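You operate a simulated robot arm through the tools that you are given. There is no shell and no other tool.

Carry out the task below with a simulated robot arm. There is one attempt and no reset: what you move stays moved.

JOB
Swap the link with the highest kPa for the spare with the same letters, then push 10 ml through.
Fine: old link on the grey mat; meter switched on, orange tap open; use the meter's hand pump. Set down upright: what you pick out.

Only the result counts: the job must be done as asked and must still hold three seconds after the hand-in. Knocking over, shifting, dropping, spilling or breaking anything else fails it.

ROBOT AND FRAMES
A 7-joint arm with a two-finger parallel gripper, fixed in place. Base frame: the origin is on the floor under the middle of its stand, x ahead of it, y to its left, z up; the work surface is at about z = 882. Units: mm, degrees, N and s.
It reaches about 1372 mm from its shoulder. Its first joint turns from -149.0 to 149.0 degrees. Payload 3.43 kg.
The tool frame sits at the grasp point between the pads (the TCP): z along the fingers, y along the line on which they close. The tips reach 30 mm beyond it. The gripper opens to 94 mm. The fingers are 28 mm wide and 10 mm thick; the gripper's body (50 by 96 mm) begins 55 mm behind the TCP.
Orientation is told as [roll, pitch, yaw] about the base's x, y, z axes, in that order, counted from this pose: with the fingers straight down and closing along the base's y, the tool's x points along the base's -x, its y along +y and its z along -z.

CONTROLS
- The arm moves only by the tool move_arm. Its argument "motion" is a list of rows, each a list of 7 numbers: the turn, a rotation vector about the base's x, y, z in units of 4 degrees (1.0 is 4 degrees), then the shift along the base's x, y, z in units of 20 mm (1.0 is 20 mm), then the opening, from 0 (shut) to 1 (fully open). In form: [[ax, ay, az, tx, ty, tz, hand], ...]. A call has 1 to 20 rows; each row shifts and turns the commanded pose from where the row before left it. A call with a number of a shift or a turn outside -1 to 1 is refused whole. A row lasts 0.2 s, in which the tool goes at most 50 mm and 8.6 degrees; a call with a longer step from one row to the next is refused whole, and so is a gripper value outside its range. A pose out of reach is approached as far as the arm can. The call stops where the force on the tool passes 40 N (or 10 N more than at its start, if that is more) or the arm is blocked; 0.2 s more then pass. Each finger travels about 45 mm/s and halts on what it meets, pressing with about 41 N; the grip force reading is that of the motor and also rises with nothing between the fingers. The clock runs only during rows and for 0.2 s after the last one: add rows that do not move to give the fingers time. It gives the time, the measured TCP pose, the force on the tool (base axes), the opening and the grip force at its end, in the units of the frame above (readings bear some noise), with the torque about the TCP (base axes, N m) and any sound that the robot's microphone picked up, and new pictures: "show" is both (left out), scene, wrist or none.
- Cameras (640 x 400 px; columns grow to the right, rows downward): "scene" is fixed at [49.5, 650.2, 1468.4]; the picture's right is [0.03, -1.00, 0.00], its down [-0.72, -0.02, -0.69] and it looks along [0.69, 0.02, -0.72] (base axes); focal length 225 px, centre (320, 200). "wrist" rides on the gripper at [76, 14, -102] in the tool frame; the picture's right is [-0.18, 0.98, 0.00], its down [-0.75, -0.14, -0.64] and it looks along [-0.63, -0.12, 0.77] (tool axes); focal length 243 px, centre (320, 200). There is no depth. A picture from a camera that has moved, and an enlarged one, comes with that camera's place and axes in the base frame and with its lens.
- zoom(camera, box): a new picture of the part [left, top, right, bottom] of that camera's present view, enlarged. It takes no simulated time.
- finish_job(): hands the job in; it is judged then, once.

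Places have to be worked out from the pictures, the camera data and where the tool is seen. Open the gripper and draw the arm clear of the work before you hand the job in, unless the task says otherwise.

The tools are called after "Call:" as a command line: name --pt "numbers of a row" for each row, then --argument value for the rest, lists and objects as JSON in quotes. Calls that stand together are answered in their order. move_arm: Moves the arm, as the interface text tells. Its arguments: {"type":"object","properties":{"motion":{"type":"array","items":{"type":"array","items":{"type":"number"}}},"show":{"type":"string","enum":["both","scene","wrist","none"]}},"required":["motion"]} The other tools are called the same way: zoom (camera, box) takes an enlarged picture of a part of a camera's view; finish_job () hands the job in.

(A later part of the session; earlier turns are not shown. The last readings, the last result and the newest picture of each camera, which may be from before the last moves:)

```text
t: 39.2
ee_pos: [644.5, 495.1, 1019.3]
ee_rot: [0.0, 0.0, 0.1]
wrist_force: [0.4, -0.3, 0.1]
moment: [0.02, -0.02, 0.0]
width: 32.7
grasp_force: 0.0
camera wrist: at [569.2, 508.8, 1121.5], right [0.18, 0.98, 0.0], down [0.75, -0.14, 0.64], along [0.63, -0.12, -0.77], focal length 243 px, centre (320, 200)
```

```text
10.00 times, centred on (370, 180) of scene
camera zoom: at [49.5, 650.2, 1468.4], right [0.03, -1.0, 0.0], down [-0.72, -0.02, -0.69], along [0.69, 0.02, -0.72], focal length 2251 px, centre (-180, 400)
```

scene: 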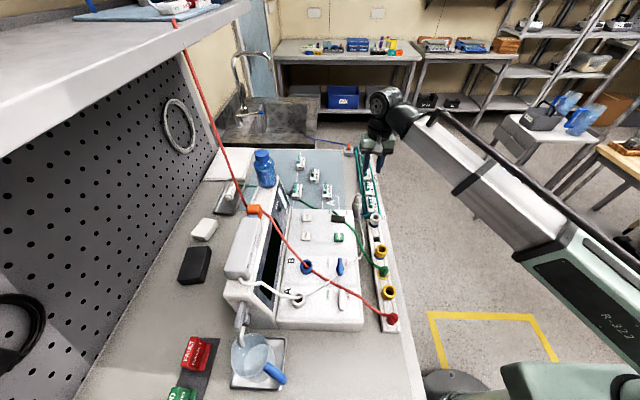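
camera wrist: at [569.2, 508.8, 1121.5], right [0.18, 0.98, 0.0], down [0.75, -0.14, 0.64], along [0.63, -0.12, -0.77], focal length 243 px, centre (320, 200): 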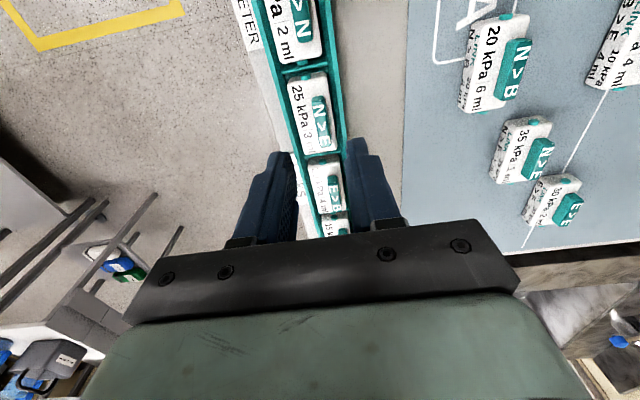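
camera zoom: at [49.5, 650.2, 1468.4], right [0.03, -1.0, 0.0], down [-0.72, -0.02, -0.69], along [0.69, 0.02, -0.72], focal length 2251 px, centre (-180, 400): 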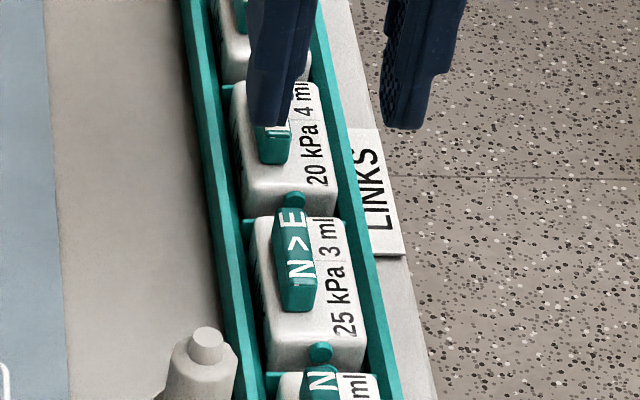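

The 25 kPa link is seated in line with its neighbours. Next is the orange tap by the drain end; I move the camera over it.

Call:
move_arm --pt "0 0 0 0.5 0.3 1 0.6" --pt "0 0 0 1 0.4 1 0.9" --pt "0 0 0 1 0.4 0.2 1" --pt "0 0 0 1 0.4 0 1" --pt "0 0 0 1 0.4 0 1" --pt "0 0 0 1 0.3 0 1" --pt "0 0 0 1 0.3 0 1" --pt "0 0 0 1 0 0 1" --pt "0 0 0 1 0 0 1" --pt "0 0 0 1 0 0 1" --pt "0 0 0 0 0 0 1" --show "both"

Call:
zoom --camera "wrist" --box '[250, 60, 400, 200]'

Call:
zoom --camera "scene" --box '[330, 135, 370, 165]'

```text
t: 41.6
ee_pos: [835.5, 547.6, 1061.7]
ee_rot: [0.0, 0.0, 0.1]
wrist_force: [-0.8, 0.1, 0.7]
moment: [0.03, -0.03, -0.01]
width: 94.0
grasp_force: 0.0
camera wrist: at [759.2, 560.9, 1165.2], right [0.18, 0.98, 0.0], down [0.75, -0.14, 0.64], along [0.63, -0.12, -0.77], focal length 243 px, centre (320, 200)
```

scene: 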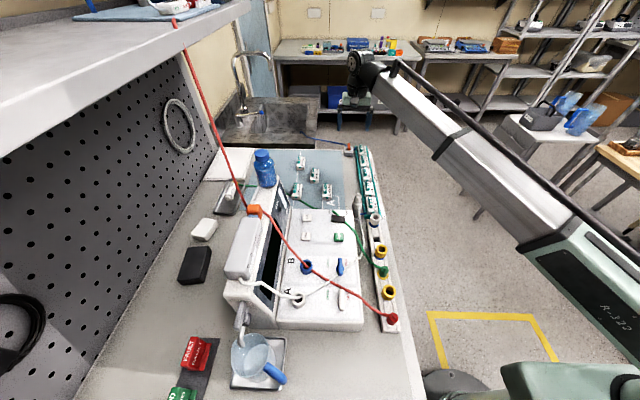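
wrist: 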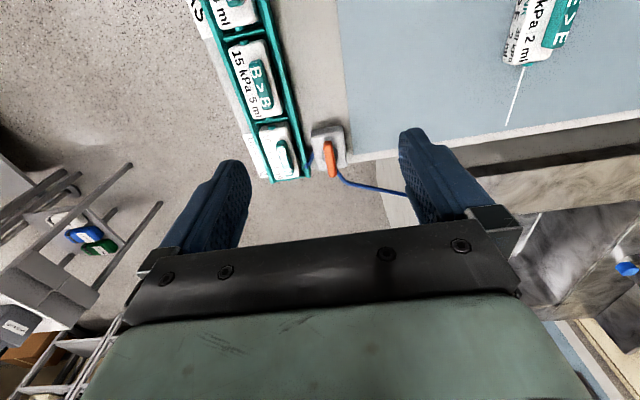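

```text
2.86 times, centred on (325, 130) of wrist
camera zoom: at [759.2, 560.9, 1165.2], right [0.18, 0.98, 0.0], down [0.75, -0.14, 0.64], along [0.63, -0.12, -0.77], focal length 693 px, centre (306, 400)
```

zoom: 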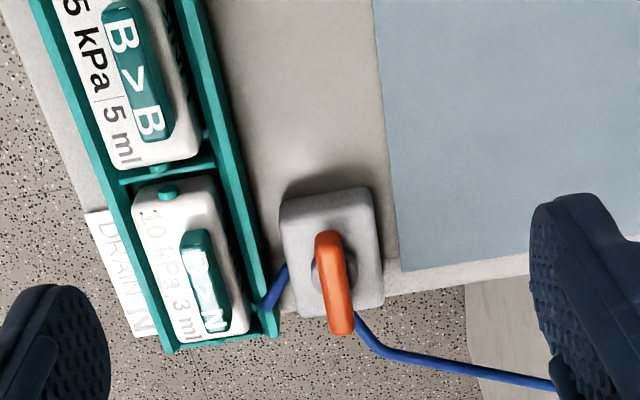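

```text
13.33 times, centred on (350, 150) of scene
camera zoom: at [49.5, 650.2, 1468.4], right [0.03, -1.0, 0.0], down [-0.72, -0.02, -0.69], along [0.69, 0.02, -0.72], focal length 3001 px, centre (-80, 867)
```

zoom: 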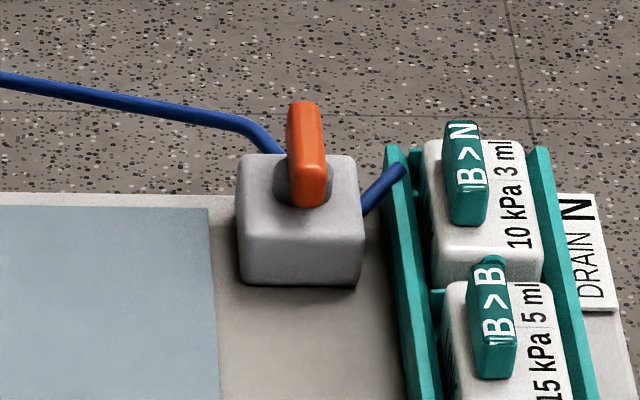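

The tap's orange lever lies along x (across the y-running pipe, so shut), about 43 mm long, centred near (898, 547) with top at z ≈ 930. I move above it with the fingers partly open.

Call:
move_arm --pt "0 0 0 1 0 0 0.8" --pt "0 0 0 1 0 -0.5 0.6" --pt "0 0 0 1 0 -1 0.4" --pt "0 0 0 0.15 0 -1 0.35" --pt "0 0 0 0 0 0 0.35" --pt "0 0 0 0 0 0 0.35" --show "wrist"

Call:
zoom --camera "wrist" --box '[240, 60, 400, 200]'

Call:
zoom --camera "scene" --box '[325, 125, 375, 165]'

```text
t: 43.0
ee_pos: [900.8, 545.5, 1011.0]
ee_rot: [0.0, 0.0, 0.1]
wrist_force: [-0.3, 0.1, -0.1]
moment: [-0.07, 0.0, -0.02]
width: 32.8
grasp_force: 0.1
camera wrist: at [824.5, 560.2, 1114.4], right [0.18, 0.98, 0.0], down [0.75, -0.14, 0.64], along [0.63, -0.12, -0.77], focal length 243 px, centre (320, 200)
```

wrist: 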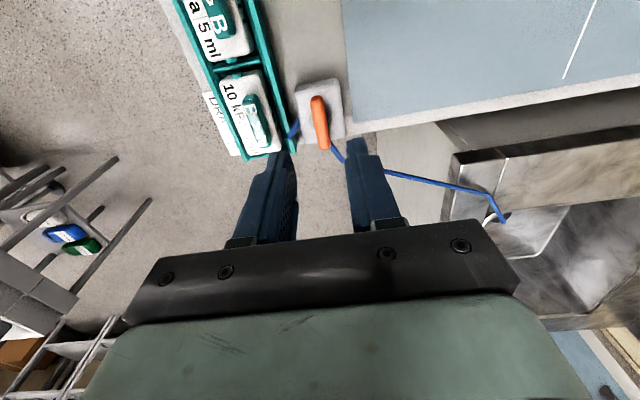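

```text
2.86 times, centred on (320, 130) of wrist
camera zoom: at [824.5, 560.2, 1114.4], right [0.18, 0.98, 0.0], down [0.75, -0.14, 0.64], along [0.63, -0.12, -0.77], focal length 693 px, centre (320, 400)
```

zoom: 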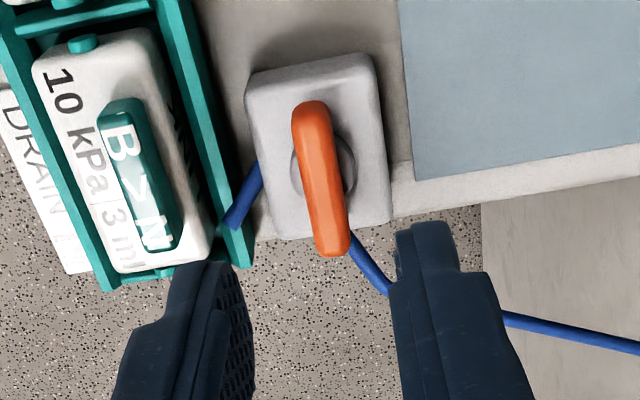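

```text
10.00 times, centred on (350, 145) of scene
camera zoom: at [49.5, 650.2, 1468.4], right [0.03, -1.0, 0.0], down [-0.72, -0.02, -0.69], along [0.69, 0.02, -0.72], focal length 2251 px, centre (20, 750)
```

zoom: 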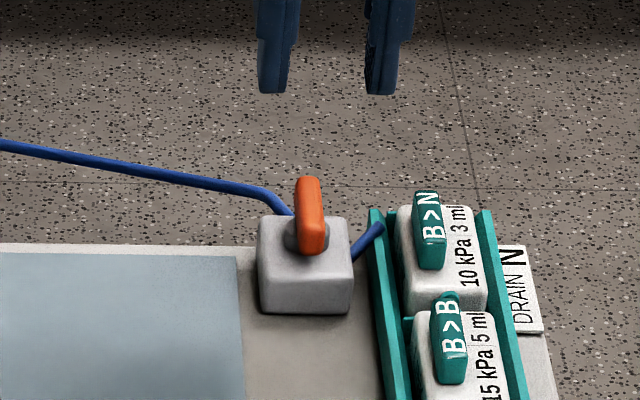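

The lever is centred near (899, 546). I lower so the fingertips straddle it just above the block, leaving a small gap to turn it by pushing rather than clamping.

Call:
move_arm --pt "0 0 0 -0.06 0.04 -1 0.3" --pt "0 0 0 0 0 -1 0.3" --pt "0 0 0 0 0 -0.8 0.3" --pt "0 0 0 0 0 -0.3 0.3" --pt "0 0 0 0 0 0 0.3" --show "wrist"

Call:
zoom --camera "wrist" --box '[240, 60, 400, 200]'

Call:
zoom --camera "scene" --box '[325, 130, 375, 170]'

```text
t: 44.2
ee_pos: [899.1, 547.8, 949.7]
ee_rot: [0.0, 0.0, 0.1]
wrist_force: [-0.6, -0.6, 0.0]
moment: [0.01, 0.0, -0.05]
width: 28.3
grasp_force: 0.0
camera wrist: at [822.0, 561.0, 1052.8], right [0.18, 0.98, 0.0], down [0.75, -0.14, 0.64], along [0.63, -0.12, -0.77], focal length 243 px, centre (320, 200)
```

wrist: 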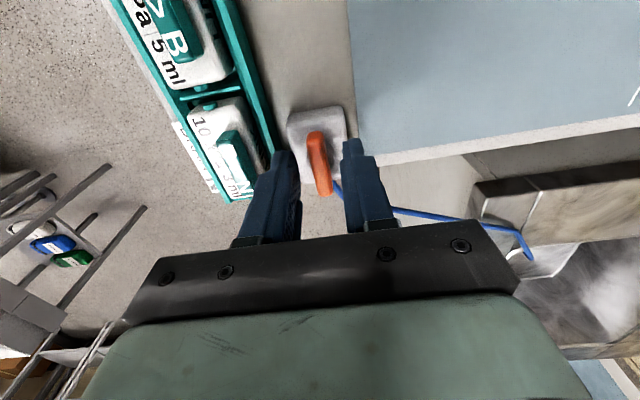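

```text
2.86 times, centred on (320, 130) of wrist
camera zoom: at [822.0, 561.0, 1052.8], right [0.18, 0.98, 0.0], down [0.75, -0.14, 0.64], along [0.63, -0.12, -0.77], focal length 693 px, centre (320, 400)
```

zoom: 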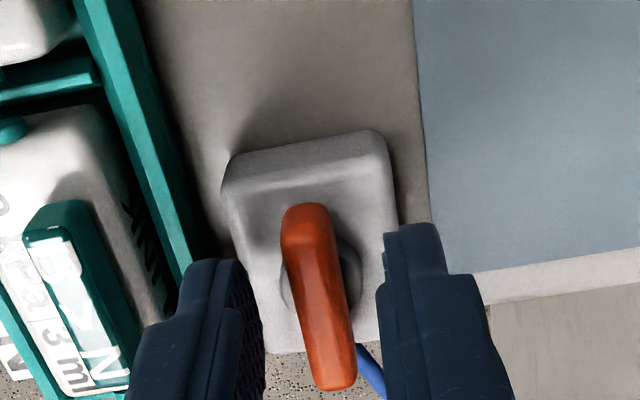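

```text
10.00 times, centred on (350, 150) of scene
camera zoom: at [49.5, 650.2, 1468.4], right [0.03, -1.0, 0.0], down [-0.72, -0.02, -0.69], along [0.69, 0.02, -0.72], focal length 2251 px, centre (20, 700)
```

zoom: 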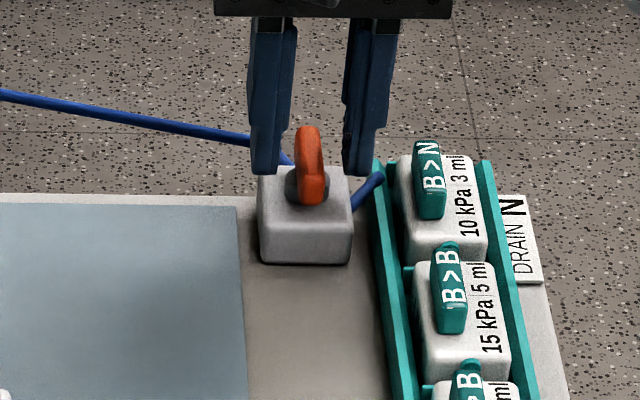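

I lower 3 mm, narrow the gap to about 13 mm around the lever, and turn 16° counter-clockwise (seen from above) to test whether it moves.

Call:
move_arm --pt "0 0 0 -0.02 0 -0.18 0.2" --pt "0 0 0 0 0 0 0.14" --pt "0 0 0 0 0 0 0.14" --pt "0 0 0 0 0 0 0.14" --show "none"

Call:
move_arm --pt "0 0 1 0 0 0 0.14" --pt "0 0 1 0 0 0 0.14" --pt "0 0 1 0 0 0 0.14" --pt "0 0 1 0 0 0 0.14" --pt "0 0 0 0 0 0 0.14" --show "wrist"

Call:
zoom --camera "wrist" --box '[240, 60, 400, 200]'

Call:
zoom --camera "scene" --box '[325, 130, 375, 170]'

```text
t: 45.2
ee_pos: [896.6, 547.6, 945.0]
ee_rot: [-0.1, 0.0, 0.0]
wrist_force: [0.3, 0.4, -0.6]
moment: [0.01, 0.0, 0.0]
width: 13.2
grasp_force: 0.2
```

```text
t: 46.4
ee_pos: [898.3, 546.0, 945.2]
ee_rot: [0.0, -0.2, 16.1]
wrist_force: [3.2, -4.8, -0.9]
moment: [-0.11, -0.08, -0.03]
width: 16.3
grasp_force: 2.9
camera wrist: at [820.2, 539.2, 1049.5], right [-0.1, 1.0, 0.0], down [0.76, 0.07, 0.64], along [0.64, 0.06, -0.77], focal length 243 px, centre (320, 200)
```

wrist: 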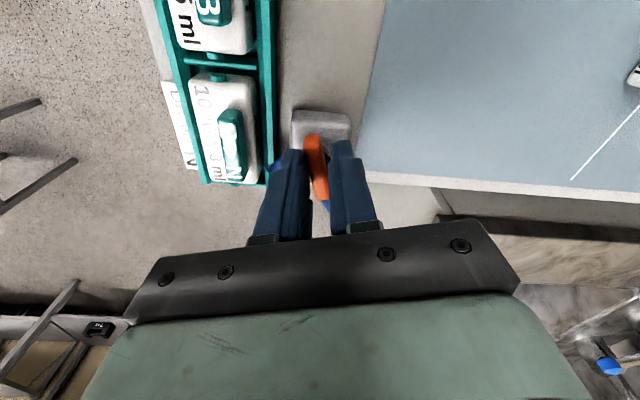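

```text
2.86 times, centred on (320, 130) of wrist
camera zoom: at [820.2, 539.2, 1049.5], right [-0.1, 1.0, 0.0], down [0.76, 0.07, 0.64], along [0.64, 0.06, -0.77], focal length 693 px, centre (320, 400)
```

zoom: 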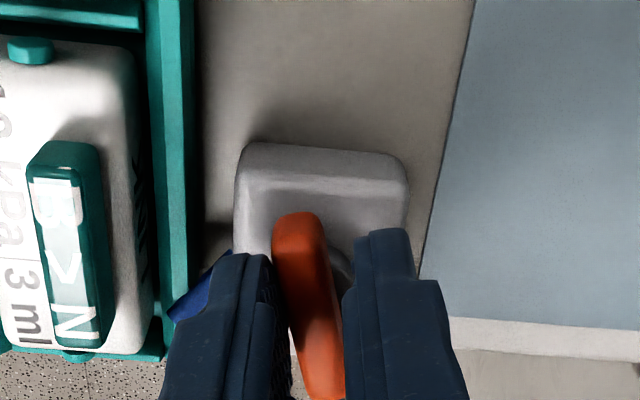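

```text
10.00 times, centred on (350, 150) of scene
camera zoom: at [49.5, 650.2, 1468.4], right [0.03, -1.0, 0.0], down [-0.72, -0.02, -0.69], along [0.69, 0.02, -0.72], focal length 2251 px, centre (20, 700)
```

zoom: 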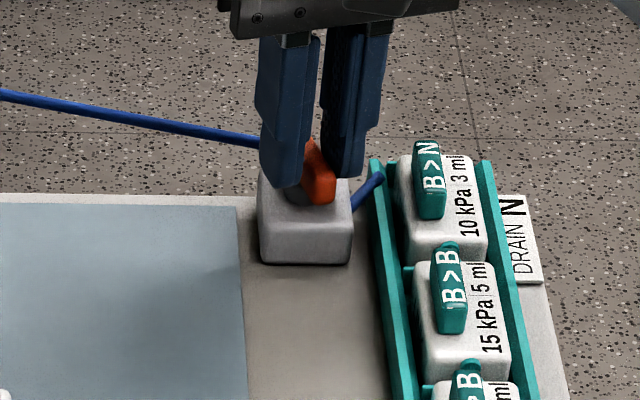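

The lever is turning with the fingers under very little torque. I continue counter-clockwise.

Call:
move_arm --pt "0 0 1 0 0 0 0.14" --pt "0 0 1 0 0 0 0.14" --pt "0 0 1 0 0 0 0.14" --pt "0 0 1 0 0 0 0.14" --pt "0 0 1 0 0 0 0.14" --pt "0 0 1 0 0 0 0.14" --pt "0 0 1 0 0 0 0.14" --pt "0 0 1 0 0 0 0.14" --pt "0 0 0 0 0 0 0.14" --show "both"

Call:
zoom --camera "wrist" --box '[240, 60, 400, 200]'

Call:
zoom --camera "scene" --box '[325, 130, 375, 170]'

```text
t: 48.4
ee_pos: [897.6, 545.4, 946.4]
ee_rot: [-0.1, 0.0, 48.1]
wrist_force: [7.9, -13.8, 1.7]
moment: [-0.26, -0.3, -0.08]
width: 22.0
grasp_force: 7.5
camera wrist: at [836.0, 498.9, 1049.6], right [-0.61, 0.79, 0.0], down [0.61, 0.47, 0.64], along [0.51, 0.39, -0.77], focal length 243 px, centre (320, 200)
```

scene: 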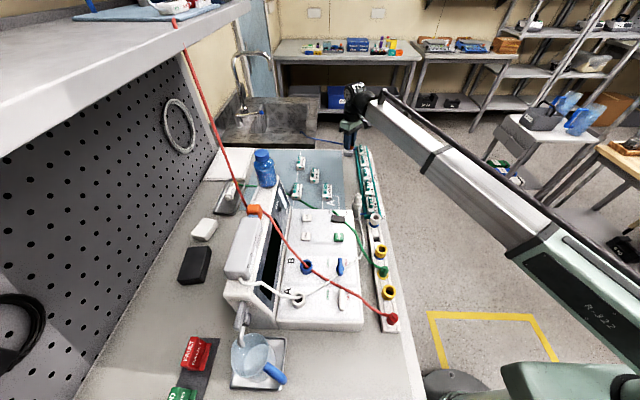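
wrist: 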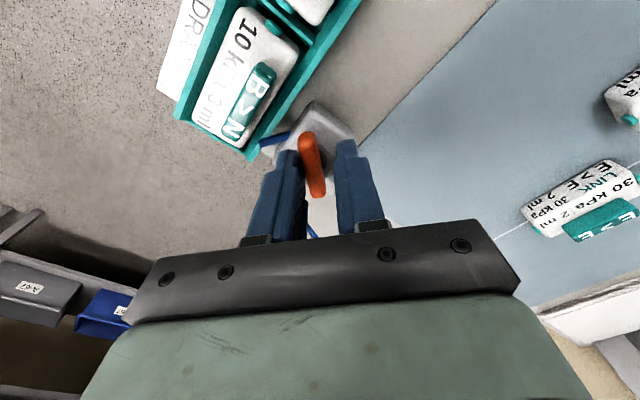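

```text
2.86 times, centred on (320, 130) of wrist
camera zoom: at [836.0, 498.9, 1049.6], right [-0.61, 0.79, 0.0], down [0.61, 0.47, 0.64], along [0.51, 0.39, -0.77], focal length 693 px, centre (320, 400)
```

zoom: 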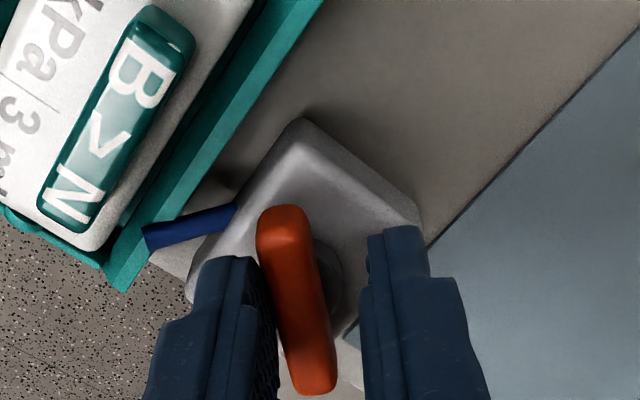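

```text
10.00 times, centred on (350, 150) of scene
camera zoom: at [49.5, 650.2, 1468.4], right [0.03, -1.0, 0.0], down [-0.72, -0.02, -0.69], along [0.69, 0.02, -0.72], focal length 2251 px, centre (20, 700)
```

zoom: 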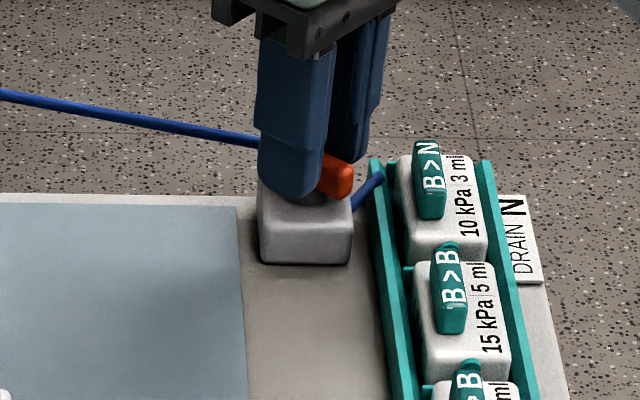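

The lever has turned about 48° with the tool but presses on one finger since the pivot sits slightly off my axis. I re-centre by a few mm and continue turning toward 90°.

Call:
move_arm --pt "0 0 0.5 0.08 -0.08 0 0.18" --pt "0 0 0.5 0.05 -0.05 0 0.18" --pt "0 0 1 0.03 0 0 0.16" --pt "0 0 1 0.03 0 0 0.16" --pt "0 0 1 0 0 0 0.16" --pt "0 0 1 0 0 0 0.16" --pt "0 0 1 0 0 0 0.16" --pt "0 0 1 0 0 0 0.16" --pt "0 0 0 0 0 0 0.16" --show "wrist"

Call:
zoom --camera "wrist" --box '[240, 60, 400, 200]'

Call:
zoom --camera "scene" --box '[325, 130, 375, 170]'

```text
t: 50.4
ee_pos: [901.8, 542.0, 945.6]
ee_rot: [-0.3, 0.2, 75.9]
wrist_force: [11.2, -22.6, -1.7]
moment: [-0.24, -0.2, -0.92]
width: 24.4
grasp_force: 34.8
camera wrist: at [869.3, 471.8, 1049.2], right [-0.91, 0.42, 0.0], down [0.32, 0.7, 0.64], along [0.27, 0.58, -0.77], focal length 243 px, centre (320, 200)
```

wrist: 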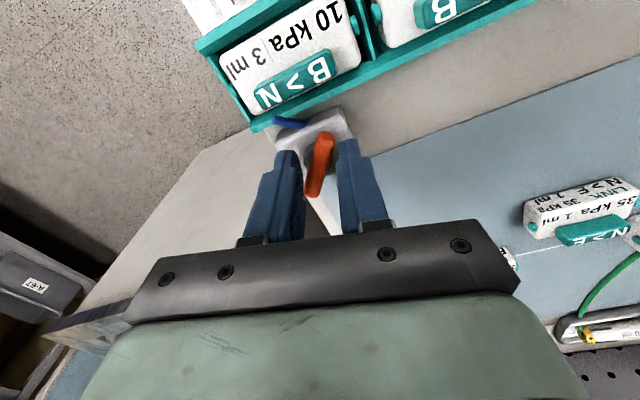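

```text
2.86 times, centred on (320, 130) of wrist
camera zoom: at [869.3, 471.8, 1049.2], right [-0.91, 0.42, 0.0], down [0.32, 0.7, 0.64], along [0.27, 0.58, -0.77], focal length 693 px, centre (320, 400)
```

zoom: 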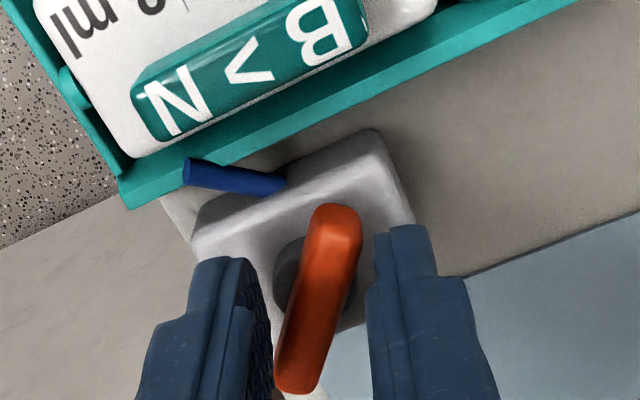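

```text
10.00 times, centred on (350, 150) of scene
camera zoom: at [49.5, 650.2, 1468.4], right [0.03, -1.0, 0.0], down [-0.72, -0.02, -0.69], along [0.69, 0.02, -0.72], focal length 2251 px, centre (20, 700)
```

zoom: 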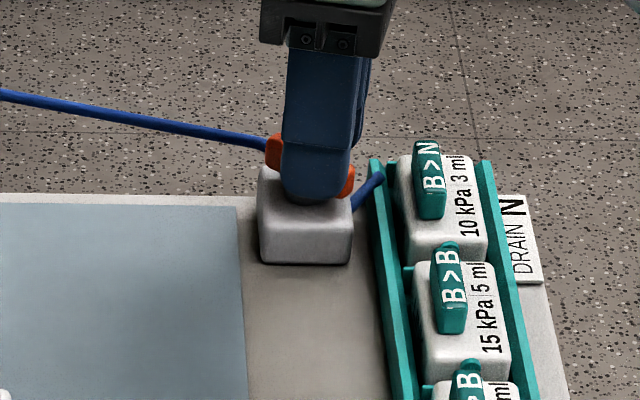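

The torque rose sharply (−0.9 N·m) with the lever at about 55°, so it is meeting a stop or the fingers are wedging. I back the rotation off to relieve the load, open, and rise to look.

Call:
move_arm --pt "0 0 -1 0 0 0 0.25" --pt "0 0 -1 0 0 0 0.3" --pt "0 0 -1 0 0 0 0.35" --pt "0 0 -1 0 0 0 0.4" --pt "0 0 -1 0 0 0 0.4" --pt "0 0 0 0 0 0 0.4" --show "wrist"

Call:
move_arm --pt "0 0 0 0 0 0.5 0.4" --pt "0 0 0 0 0 1 0.4" --pt "0 0 0 0 0 1 0.4" --pt "0 0 0 0 0 1 0.4" --pt "0 0 0 0 0 0 0.4" --show "both"

Call:
zoom --camera "wrist" --box '[240, 60, 400, 200]'

Call:
zoom --camera "scene" --box '[330, 135, 370, 165]'

```text
t: 51.8
ee_pos: [900.0, 544.6, 947.1]
ee_rot: [0.0, 0.1, 56.1]
wrist_force: [-1.3, 0.0, 0.2]
moment: [-0.04, 0.01, -0.02]
width: 37.7
grasp_force: 0.0
camera wrist: at [846.4, 489.2, 1050.2], right [-0.71, 0.7, 0.0], down [0.54, 0.55, 0.64], along [0.45, 0.46, -0.77], focal length 243 px, centre (320, 200)
```

wrist: 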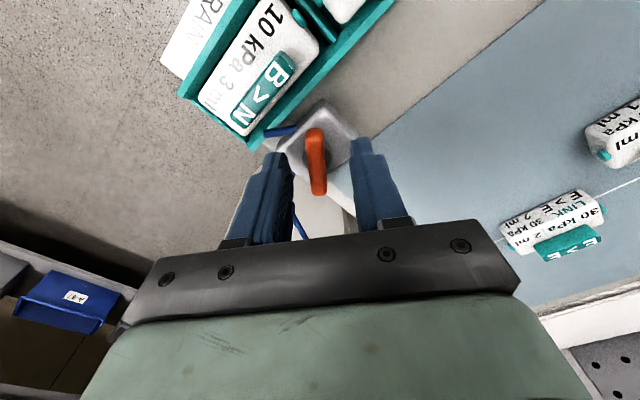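

```text
t: 53.0
ee_pos: [900.2, 544.9, 1016.2]
ee_rot: [0.0, -0.1, 56.0]
wrist_force: [-1.1, -1.0, -0.3]
moment: [-0.02, -0.02, 0.01]
width: 37.7
grasp_force: 0.1
camera wrist: at [847.0, 488.4, 1119.6], right [-0.71, 0.7, 0.0], down [0.54, 0.55, 0.64], along [0.45, 0.46, -0.77], focal length 243 px, centre (320, 200)
```

scene: 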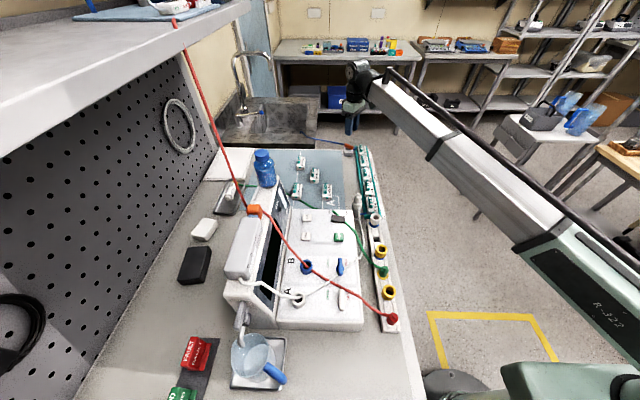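
wrist: 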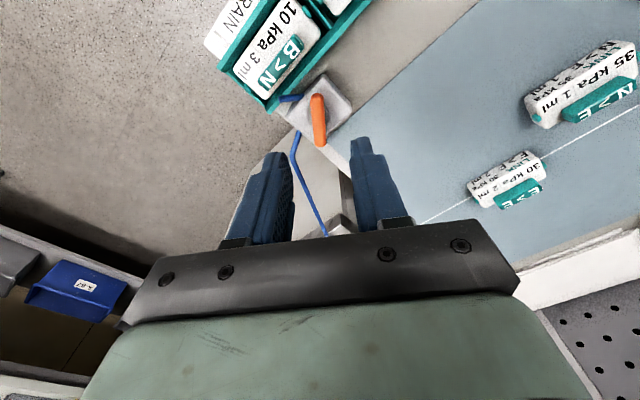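

```text
2.86 times, centred on (320, 130) of wrist
camera zoom: at [847.0, 488.4, 1119.6], right [-0.71, 0.7, 0.0], down [0.54, 0.55, 0.64], along [0.45, 0.46, -0.77], focal length 693 px, centre (320, 400)
```

zoom: 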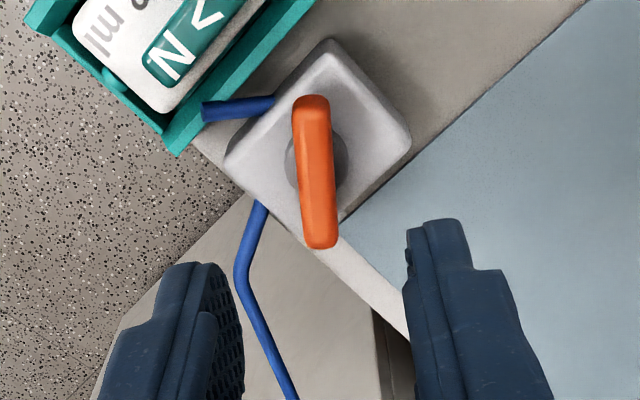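

```text
13.33 times, centred on (350, 150) of scene
camera zoom: at [49.5, 650.2, 1468.4], right [0.03, -1.0, 0.0], down [-0.72, -0.02, -0.69], along [0.69, 0.02, -0.72], focal length 3001 px, centre (-80, 867)
```

zoom: 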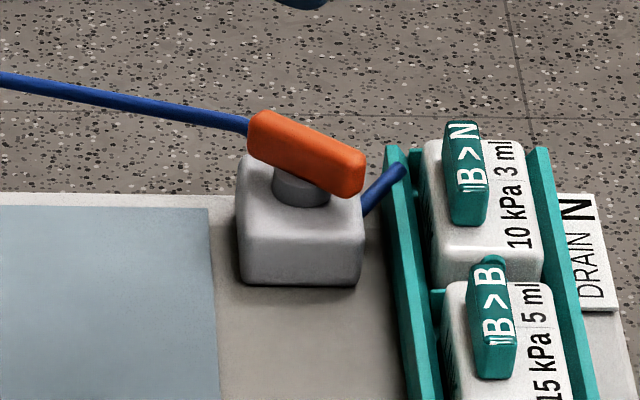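

Now I can see the lever on its hub at roughly 53° from its start. I zoom further to look for any stop marks or labels on the tap block.

Call:
zoom --camera "wrist" --box '[290, 70, 350, 130]'

Call:
zoom --camera "scene" --box '[340, 138, 364, 158]'

Call:
zoom --camera "scene" --box '[216, 285, 264, 321]'

```text
6.67 times, centred on (320, 100) of wrist
camera zoom: at [847.0, 488.4, 1119.6], right [-0.71, 0.7, 0.0], down [0.54, 0.55, 0.64], along [0.45, 0.46, -0.77], focal length 1618 px, centre (320, 867)
```

zoom: 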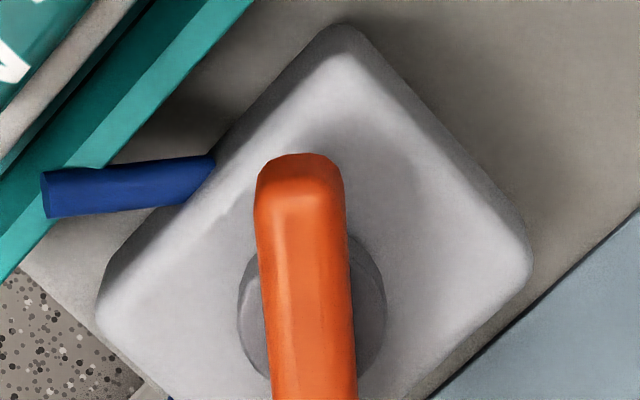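

```text
16.00 times, centred on (352, 148) of scene
camera zoom: at [49.5, 650.2, 1468.4], right [0.03, -1.0, 0.0], down [-0.72, -0.02, -0.69], along [0.69, 0.02, -0.72], focal length 3601 px, centre (-192, 1032)
```

zoom: 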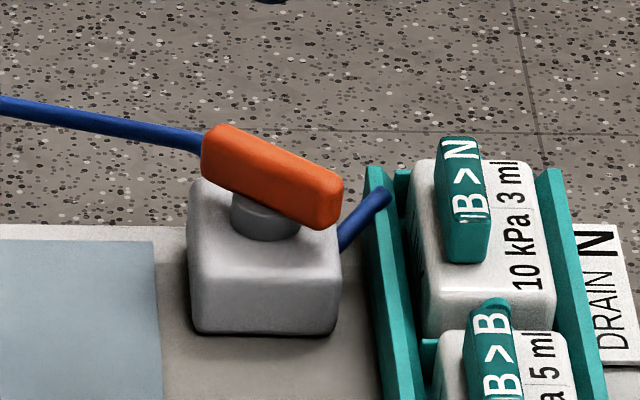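

```text
11.11 times, centred on (240, 303) of scene
camera zoom: at [49.5, 650.2, 1468.4], right [0.03, -1.0, 0.0], down [-0.72, -0.02, -0.69], along [0.69, 0.02, -0.72], focal length 2501 px, centre (1209, -944)
```

zoom: 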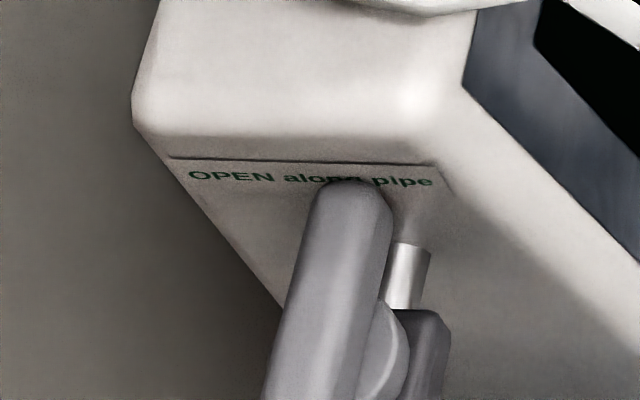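

I'll grip the lever squarely over its pivot (≈902, 545) at its present angle and feel carefully whether it turns further.

Call:
move_arm --pt "0 0 -0.8 0.1 0.0 -1 0.35" --pt "0 0 0 0 0 -1 0.35" --pt "0 0 0 0 0 -1 0.3" --pt "0 0 0 0 0 -0.5 0.3" --pt "0 0 0 0 0 0 0.3" --show "wrist"

Call:
zoom --camera "wrist" --box '[240, 60, 400, 200]'

```text
t: 54.2
ee_pos: [903.0, 543.7, 945.3]
ee_rot: [0.0, -0.1, 52.9]
wrist_force: [-0.4, 0.1, 0.5]
moment: [0.0, 0.03, 0.02]
width: 28.1
grasp_force: 0.1
camera wrist: at [845.5, 491.5, 1048.9], right [-0.67, 0.74, 0.0], down [0.57, 0.52, 0.64], along [0.48, 0.43, -0.77], focal length 243 px, centre (320, 200)
```

wrist: 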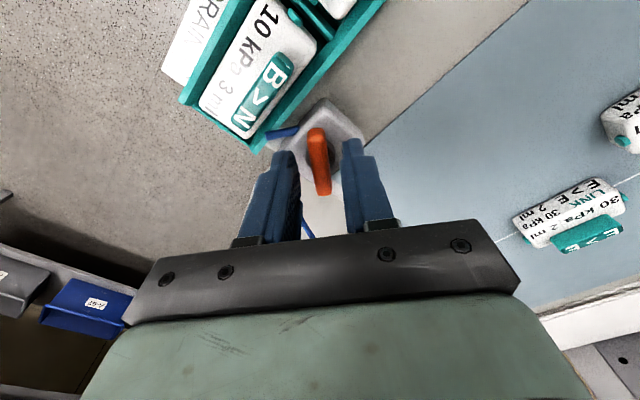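

```text
2.86 times, centred on (320, 130) of wrist
camera zoom: at [845.5, 491.5, 1048.9], right [-0.67, 0.74, 0.0], down [0.57, 0.52, 0.64], along [0.48, 0.43, -0.77], focal length 693 px, centre (320, 400)
```

zoom: 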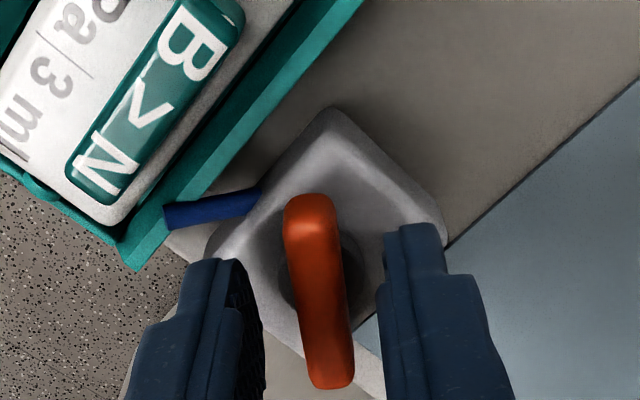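

The lever is centred between the fingers and parallel to them. I close gently on it and then try turning a little further counter-clockwise.

Call:
move_arm --pt "0 0 0 0 0 0 0.15" --pt "0 0 0 0 0 0 0" --pt "0 0 0 0 0 0 0" --pt "0 0 0 0 0 0 0" --show "none"

Call:
move_arm --pt "0 0 0.5 0 0 0 0" --pt "0 0 0.5 0 0 0 0" --pt "0 0 0 0 0 0 0" --show "none"

Call:
move_arm --pt "0 0 0.5 0 0 0 0" --pt "0 0 0.5 0 0 0 0" --pt "0 0 0 0 0 0 0" --show "wrist"

```text
t: 55.2
ee_pos: [901.8, 543.8, 945.2]
ee_rot: [0.0, 0.1, 52.8]
wrist_force: [0.6, -1.2, -1.1]
moment: [0.1, -0.13, -1.16]
width: 11.4
grasp_force: 45.3
```

```text
t: 56.0
ee_pos: [903.6, 543.8, 945.5]
ee_rot: [0.0, 0.1, 56.8]
wrist_force: [3.0, -2.8, -7.7]
moment: [0.23, -0.33, -1.48]
width: 13.5
grasp_force: 44.7
```

```text
t: 56.8
ee_pos: [902.1, 543.6, 946.1]
ee_rot: [0.0, 0.0, 60.8]
wrist_force: [2.3, -8.1, -6.5]
moment: [-0.48, 0.17, -1.65]
width: 15.2
grasp_force: 45.1
camera wrist: at [853.3, 483.8, 1049.2], right [-0.77, 0.64, 0.0], down [0.49, 0.59, 0.64], along [0.41, 0.49, -0.77], focal length 243 px, centre (320, 200)
```

wrist: 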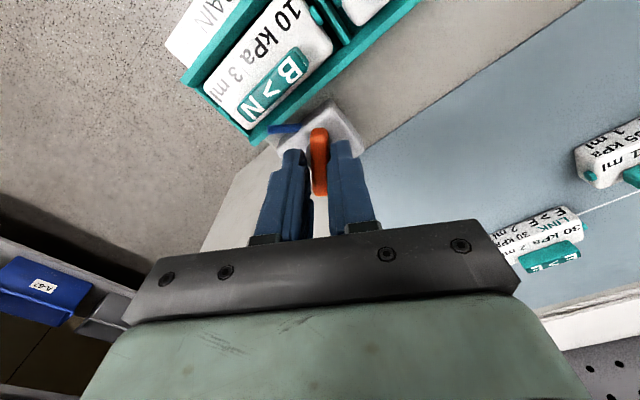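

There is a firm stop near +50°. I relieve it, then turn the lever back to its start angle and slightly beyond to learn whether the start position was the other stop.

Call:
move_arm --pt "0 0 -1 0 0 0 0.1" --pt "0 0 -1 0 0 0 0.1" --pt "0 0 -1 0 0 0 0.1" --pt "0 0 0 0 0 0 0.1" --show "none"

Call:
move_arm --pt "0 0 -1 0 0 0 0.12" --pt "0 0 -1 0 0 0 0.12" --pt "0 0 -1 0 0 0 0.12" --pt "0 0 -1 -0.03 0.02 0 0.12" --pt "0 0 -1 -0.03 0.02 0 0.12" --pt "0 0 -1 -0.03 0.02 0 0.12" --pt "0 0 0 0 0 0 0.12" --show "wrist"

Call:
zoom --camera "wrist" --box '[240, 60, 400, 200]'

```text
t: 57.8
ee_pos: [903.1, 544.5, 945.6]
ee_rot: [-0.1, 0.1, 48.9]
wrist_force: [8.5, -5.4, -8.8]
moment: [-0.57, 0.15, -0.01]
width: 10.7
grasp_force: 44.4
```

```text
t: 59.4
ee_pos: [900.6, 544.5, 947.4]
ee_rot: [0.1, 0.0, 24.8]
wrist_force: [1.2, -1.2, 0.3]
moment: [-0.05, -0.04, 0.0]
width: 12.3
grasp_force: 1.4
camera wrist: at [826.0, 525.9, 1050.0], right [-0.24, 0.97, 0.0], down [0.74, 0.19, 0.64], along [0.62, 0.16, -0.77], focal length 243 px, centre (320, 200)
```

wrist: 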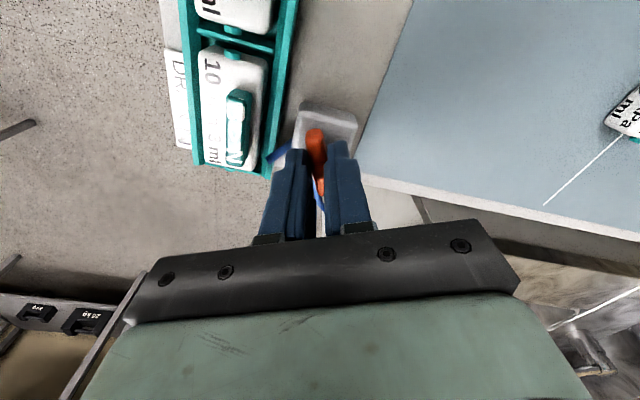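

```text
2.86 times, centred on (320, 130) of wrist
camera zoom: at [826.0, 525.9, 1050.0], right [-0.24, 0.97, 0.0], down [0.74, 0.19, 0.64], along [0.62, 0.16, -0.77], focal length 693 px, centre (320, 400)
```

zoom: 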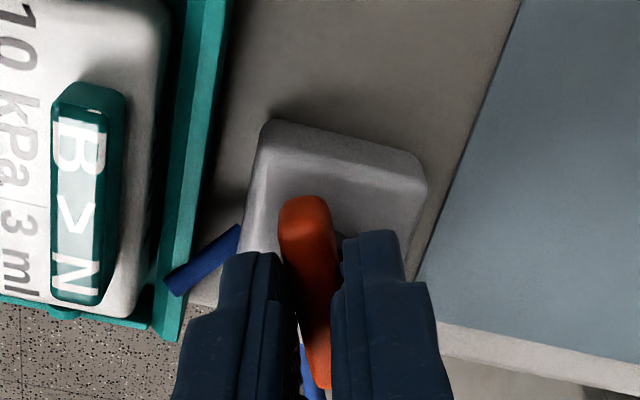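

The lever follows freely. I continue back to the start angle and a bit past it.

Call:
move_arm --pt "0 0 -1 0 0.03 0 0.12" --pt "0 0 -1 0 0.03 0 0.12" --pt "0 0 -1 0 0.03 0 0.12" --pt "0 0 -1 0 0.02 0 0.12" --pt "0 0 -1 0 0 0 0.12" --pt "0 0 -1 0 0 0 0.12" --pt "0 0 0 0 0 0 0.12" --show "none"

Call:
move_arm --pt "0 0 -1 0 0 0 0.12" --pt "0 0 -1 0 0 0 0.12" --pt "0 0 0 0 0 0 0.12" --show "wrist"

Call:
zoom --camera "wrist" --box '[240, 60, 400, 200]'

Call:
zoom --camera "scene" --box '[330, 135, 370, 165]'

```text
t: 61.0
ee_pos: [900.3, 548.3, 946.3]
ee_rot: [0.0, -0.1, 0.8]
wrist_force: [0.9, -3.7, -1.2]
moment: [-0.09, 0.0, -0.04]
width: 13.9
grasp_force: 2.0
```

```text
t: 61.8
ee_pos: [901.3, 546.6, 946.9]
ee_rot: [0.0, -0.1, -7.2]
wrist_force: [2.5, -8.2, -2.3]
moment: [-0.17, -0.11, 0.16]
width: 16.1
grasp_force: 4.2
camera wrist: at [827.2, 570.5, 1050.2], right [0.31, 0.95, 0.0], down [0.73, -0.23, 0.64], along [0.61, -0.2, -0.77], focal length 243 px, centre (320, 200)
```

wrist: 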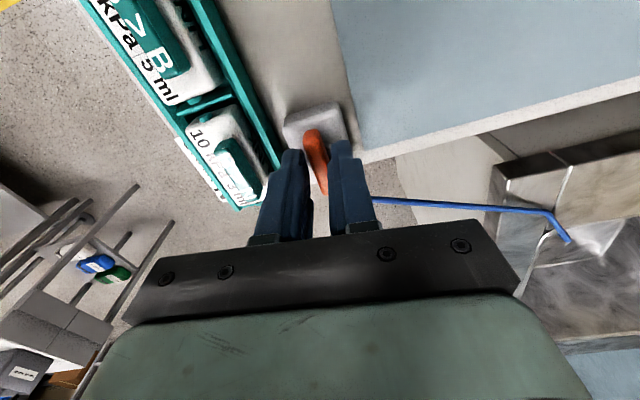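

```text
2.86 times, centred on (320, 130) of wrist
camera zoom: at [827.2, 570.5, 1050.2], right [0.31, 0.95, 0.0], down [0.73, -0.23, 0.64], along [0.61, -0.2, -0.77], focal length 693 px, centre (320, 400)
```

zoom: 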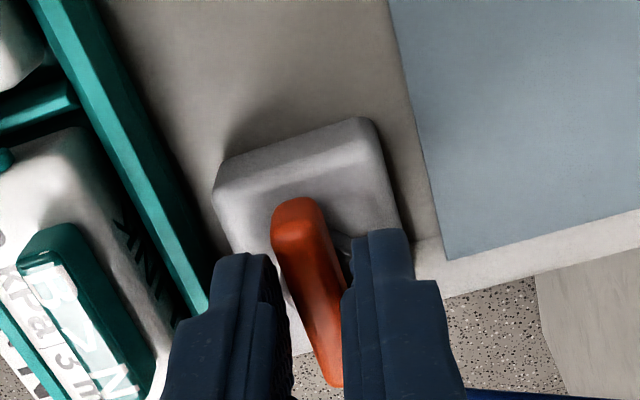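

```text
13.33 times, centred on (350, 150) of scene
camera zoom: at [49.5, 650.2, 1468.4], right [0.03, -1.0, 0.0], down [-0.72, -0.02, -0.69], along [0.69, 0.02, -0.72], focal length 3001 px, centre (-80, 867)
```

zoom: 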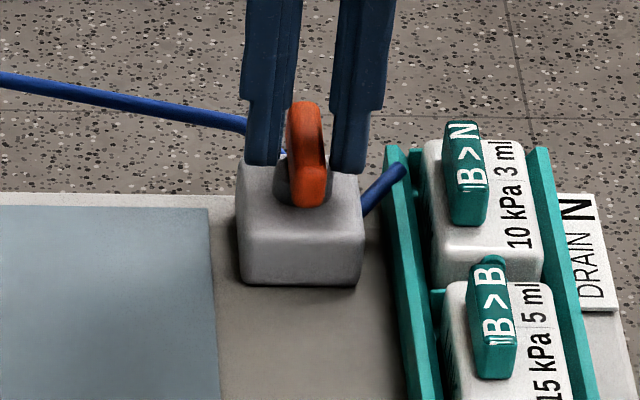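

At −7° the lever looks unchanged from its start. I turn a little more negative to confirm the stop.

Call:
move_arm --pt "0 0 -1 0 0 0 0.12" --pt "0 0 -0.5 0 0 0 0.12" --pt "0 0 0 0 0 0 0.12" --show "wrist"

Call:
zoom --camera "scene" --box '[330, 135, 370, 165]'

```text
t: 62.6
ee_pos: [901.0, 546.1, 947.1]
ee_rot: [0.0, -0.1, -13.2]
wrist_force: [4.6, -13.2, -0.9]
moment: [-0.32, -0.15, 0.26]
width: 18.5
grasp_force: 5.7
camera wrist: at [830.6, 577.6, 1050.3], right [0.4, 0.91, 0.0], down [0.7, -0.31, 0.64], along [0.59, -0.26, -0.77], focal length 243 px, centre (320, 200)
```

wrist: 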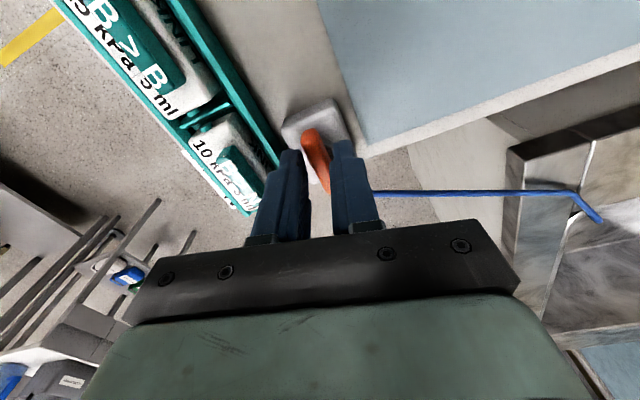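

```text
13.33 times, centred on (350, 150) of scene
camera zoom: at [49.5, 650.2, 1468.4], right [0.03, -1.0, 0.0], down [-0.72, -0.02, -0.69], along [0.69, 0.02, -0.72], focal length 3001 px, centre (-80, 867)
```

zoom: 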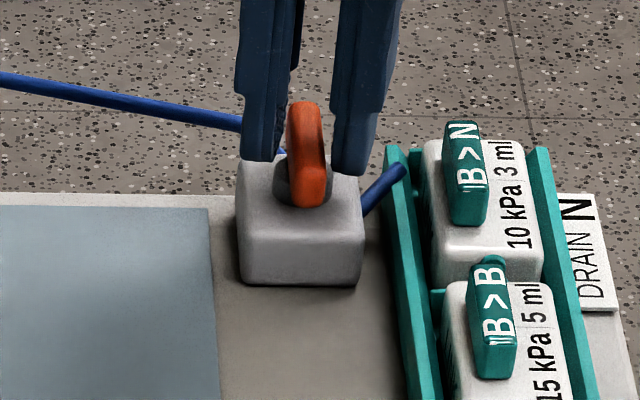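

The start angle is one stop and +49° the other, so open must be the +49° end. I turn the lever counter-clockwise to that stop.

Call:
move_arm --pt "0 0 1 0 0 0 0.12" --pt "0 0 1 0 0 0 0.12" --pt "0 0 1 0 0 0 0.12" --pt "0 0 1 0 0 0 0.12" --pt "0 0 1 0 0 0 0.12" --pt "0 0 1 0 0 0 0.12" --pt "0 0 1 0.03 0 0 0.12" --pt "0 0 1 0.03 -0.03 0 0.12" --pt "0 0 1 0 -0.03 0 0.12" --pt "0 0 1 0 -0.02 0 0.12" --pt "0 0 1 0 -0.02 0 0.12" --pt "0 0 1 0 0 0 0.12" --pt "0 0 1 0 0 0 0.12" --pt "0 0 1 0 0 0 0.12" --pt "0 0 0.5 0 0 0 0.12" --pt "0 0 0 0 0 0 0.12" --show "none"

Call:
move_arm --pt "0 0 1 0 0 0 0.12" --pt "0 0 0 0 0 0 0.12" --show "none"

Call:
move_arm --pt "0 0 0.5 0 0 0 0.05" --pt "0 0 0 0 0 0 0.0" --pt "0 0 0 0 0 0 0" --show "wrist"

Call:
zoom --camera "scene" --box '[330, 135, 370, 165]'

```text
t: 66.0
ee_pos: [901.5, 545.0, 946.0]
ee_rot: [0.0, 0.0, 44.9]
wrist_force: [2.4, -3.7, -1.0]
moment: [-0.07, -0.04, 0.04]
width: 13.7
grasp_force: 1.8
```

```text
t: 66.6
ee_pos: [901.9, 545.2, 946.3]
ee_rot: [-0.1, 0.1, 48.9]
wrist_force: [3.6, -3.6, -2.4]
moment: [-0.01, -0.11, 0.0]
width: 13.9
grasp_force: 2.2
```

```text
t: 67.4
ee_pos: [903.8, 544.2, 946.2]
ee_rot: [-0.1, 0.1, 50.7]
wrist_force: [15.7, -8.7, 1.1]
moment: [-0.28, -0.28, -0.69]
width: 10.8
grasp_force: 45.0
camera wrist: at [843.9, 494.1, 1049.7], right [-0.65, 0.76, 0.0], down [0.58, 0.49, 0.64], along [0.49, 0.41, -0.77], focal length 243 px, centre (320, 200)
```

wrist: 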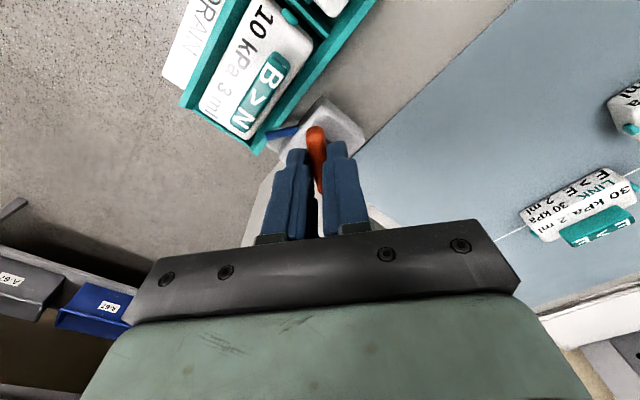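

```text
13.33 times, centred on (350, 150) of scene
camera zoom: at [49.5, 650.2, 1468.4], right [0.03, -1.0, 0.0], down [-0.72, -0.02, -0.69], along [0.69, 0.02, -0.72], focal length 3001 px, centre (-80, 867)
```

zoom: 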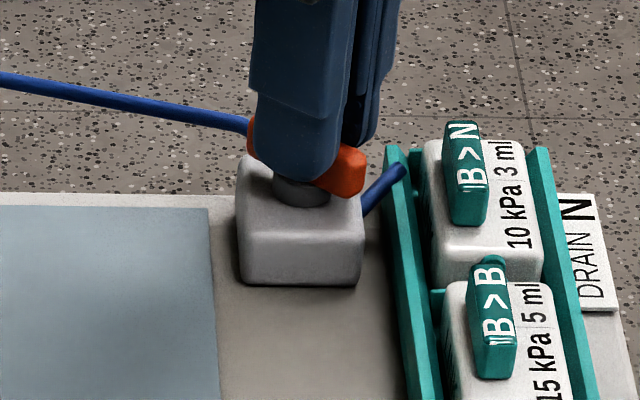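

The lever is hard against its open stop. I open the fingers and rise straight up, then unwind the wrist to yaw 0.

Call:
move_arm --pt "0 0 0 0 0 0 0.3" --pt "0 0 0 0 0 0 0.4" --pt "0 0 0 0 0 0 0.4" --pt "0 0 0 0 0 0.5 0.4" --pt "0 0 0 0 0 1 0.4" --pt "0 0 0 0 0 1 0.4" --pt "0 0 0 0 0 1 0.4" --pt "0 0 0 0 0 1 0.4" --pt "0 0 0 0 0 0 0.4" --show "both"

Call:
zoom --camera "wrist" --box '[240, 60, 400, 200]'

Call:
zoom --camera "scene" --box '[280, 135, 400, 225]'

```text
t: 69.4
ee_pos: [901.9, 547.1, 1036.4]
ee_rot: [0.0, 0.0, 51.0]
wrist_force: [0.3, 0.0, -0.2]
moment: [-0.03, -0.01, -0.01]
width: 37.5
grasp_force: 0.1
camera wrist: at [843.0, 495.9, 1138.7], right [-0.65, 0.76, 0.0], down [0.59, 0.5, 0.64], along [0.49, 0.41, -0.77], focal length 243 px, centre (320, 200)
```

scene: 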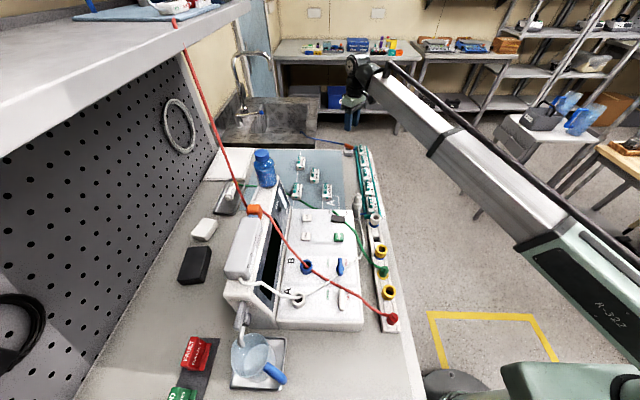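
wrist: 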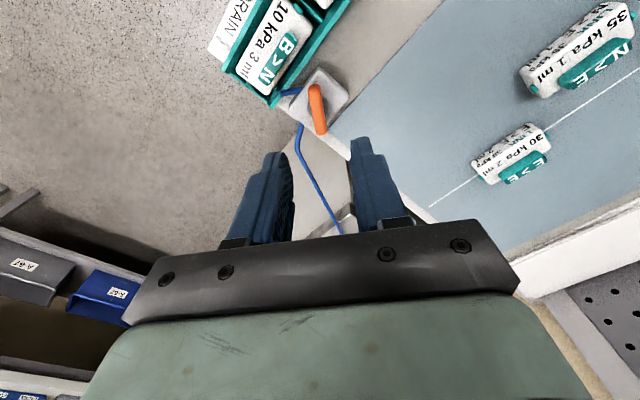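

```text
2.86 times, centred on (320, 130) of wrist
camera zoom: at [843.0, 495.9, 1138.7], right [-0.65, 0.76, 0.0], down [0.59, 0.5, 0.64], along [0.49, 0.41, -0.77], focal length 693 px, centre (320, 400)
```

zoom: 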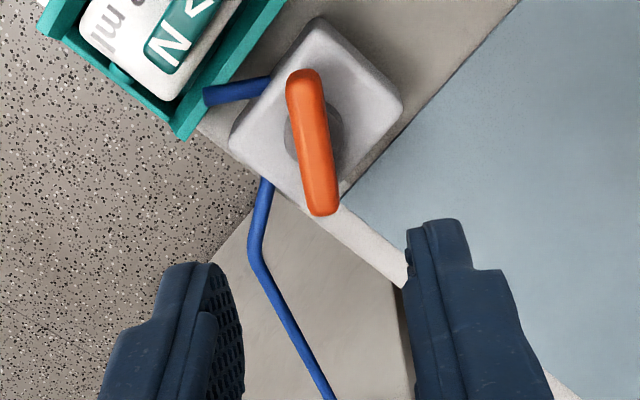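

```text
4.44 times, centred on (340, 180) of scene
camera zoom: at [49.5, 650.2, 1468.4], right [0.03, -1.0, 0.0], down [-0.72, -0.02, -0.69], along [0.69, 0.02, -0.72], focal length 1000 px, centre (231, 289)
```

zoom: 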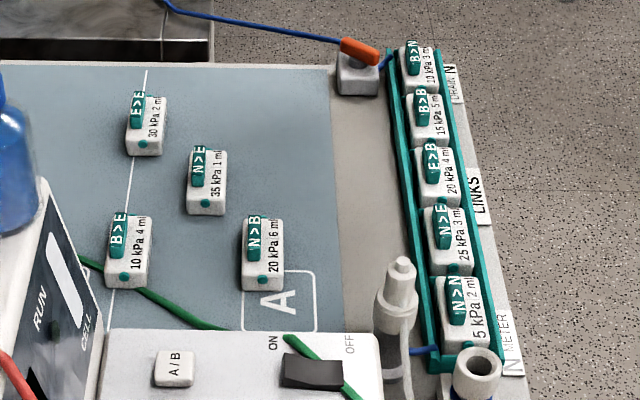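

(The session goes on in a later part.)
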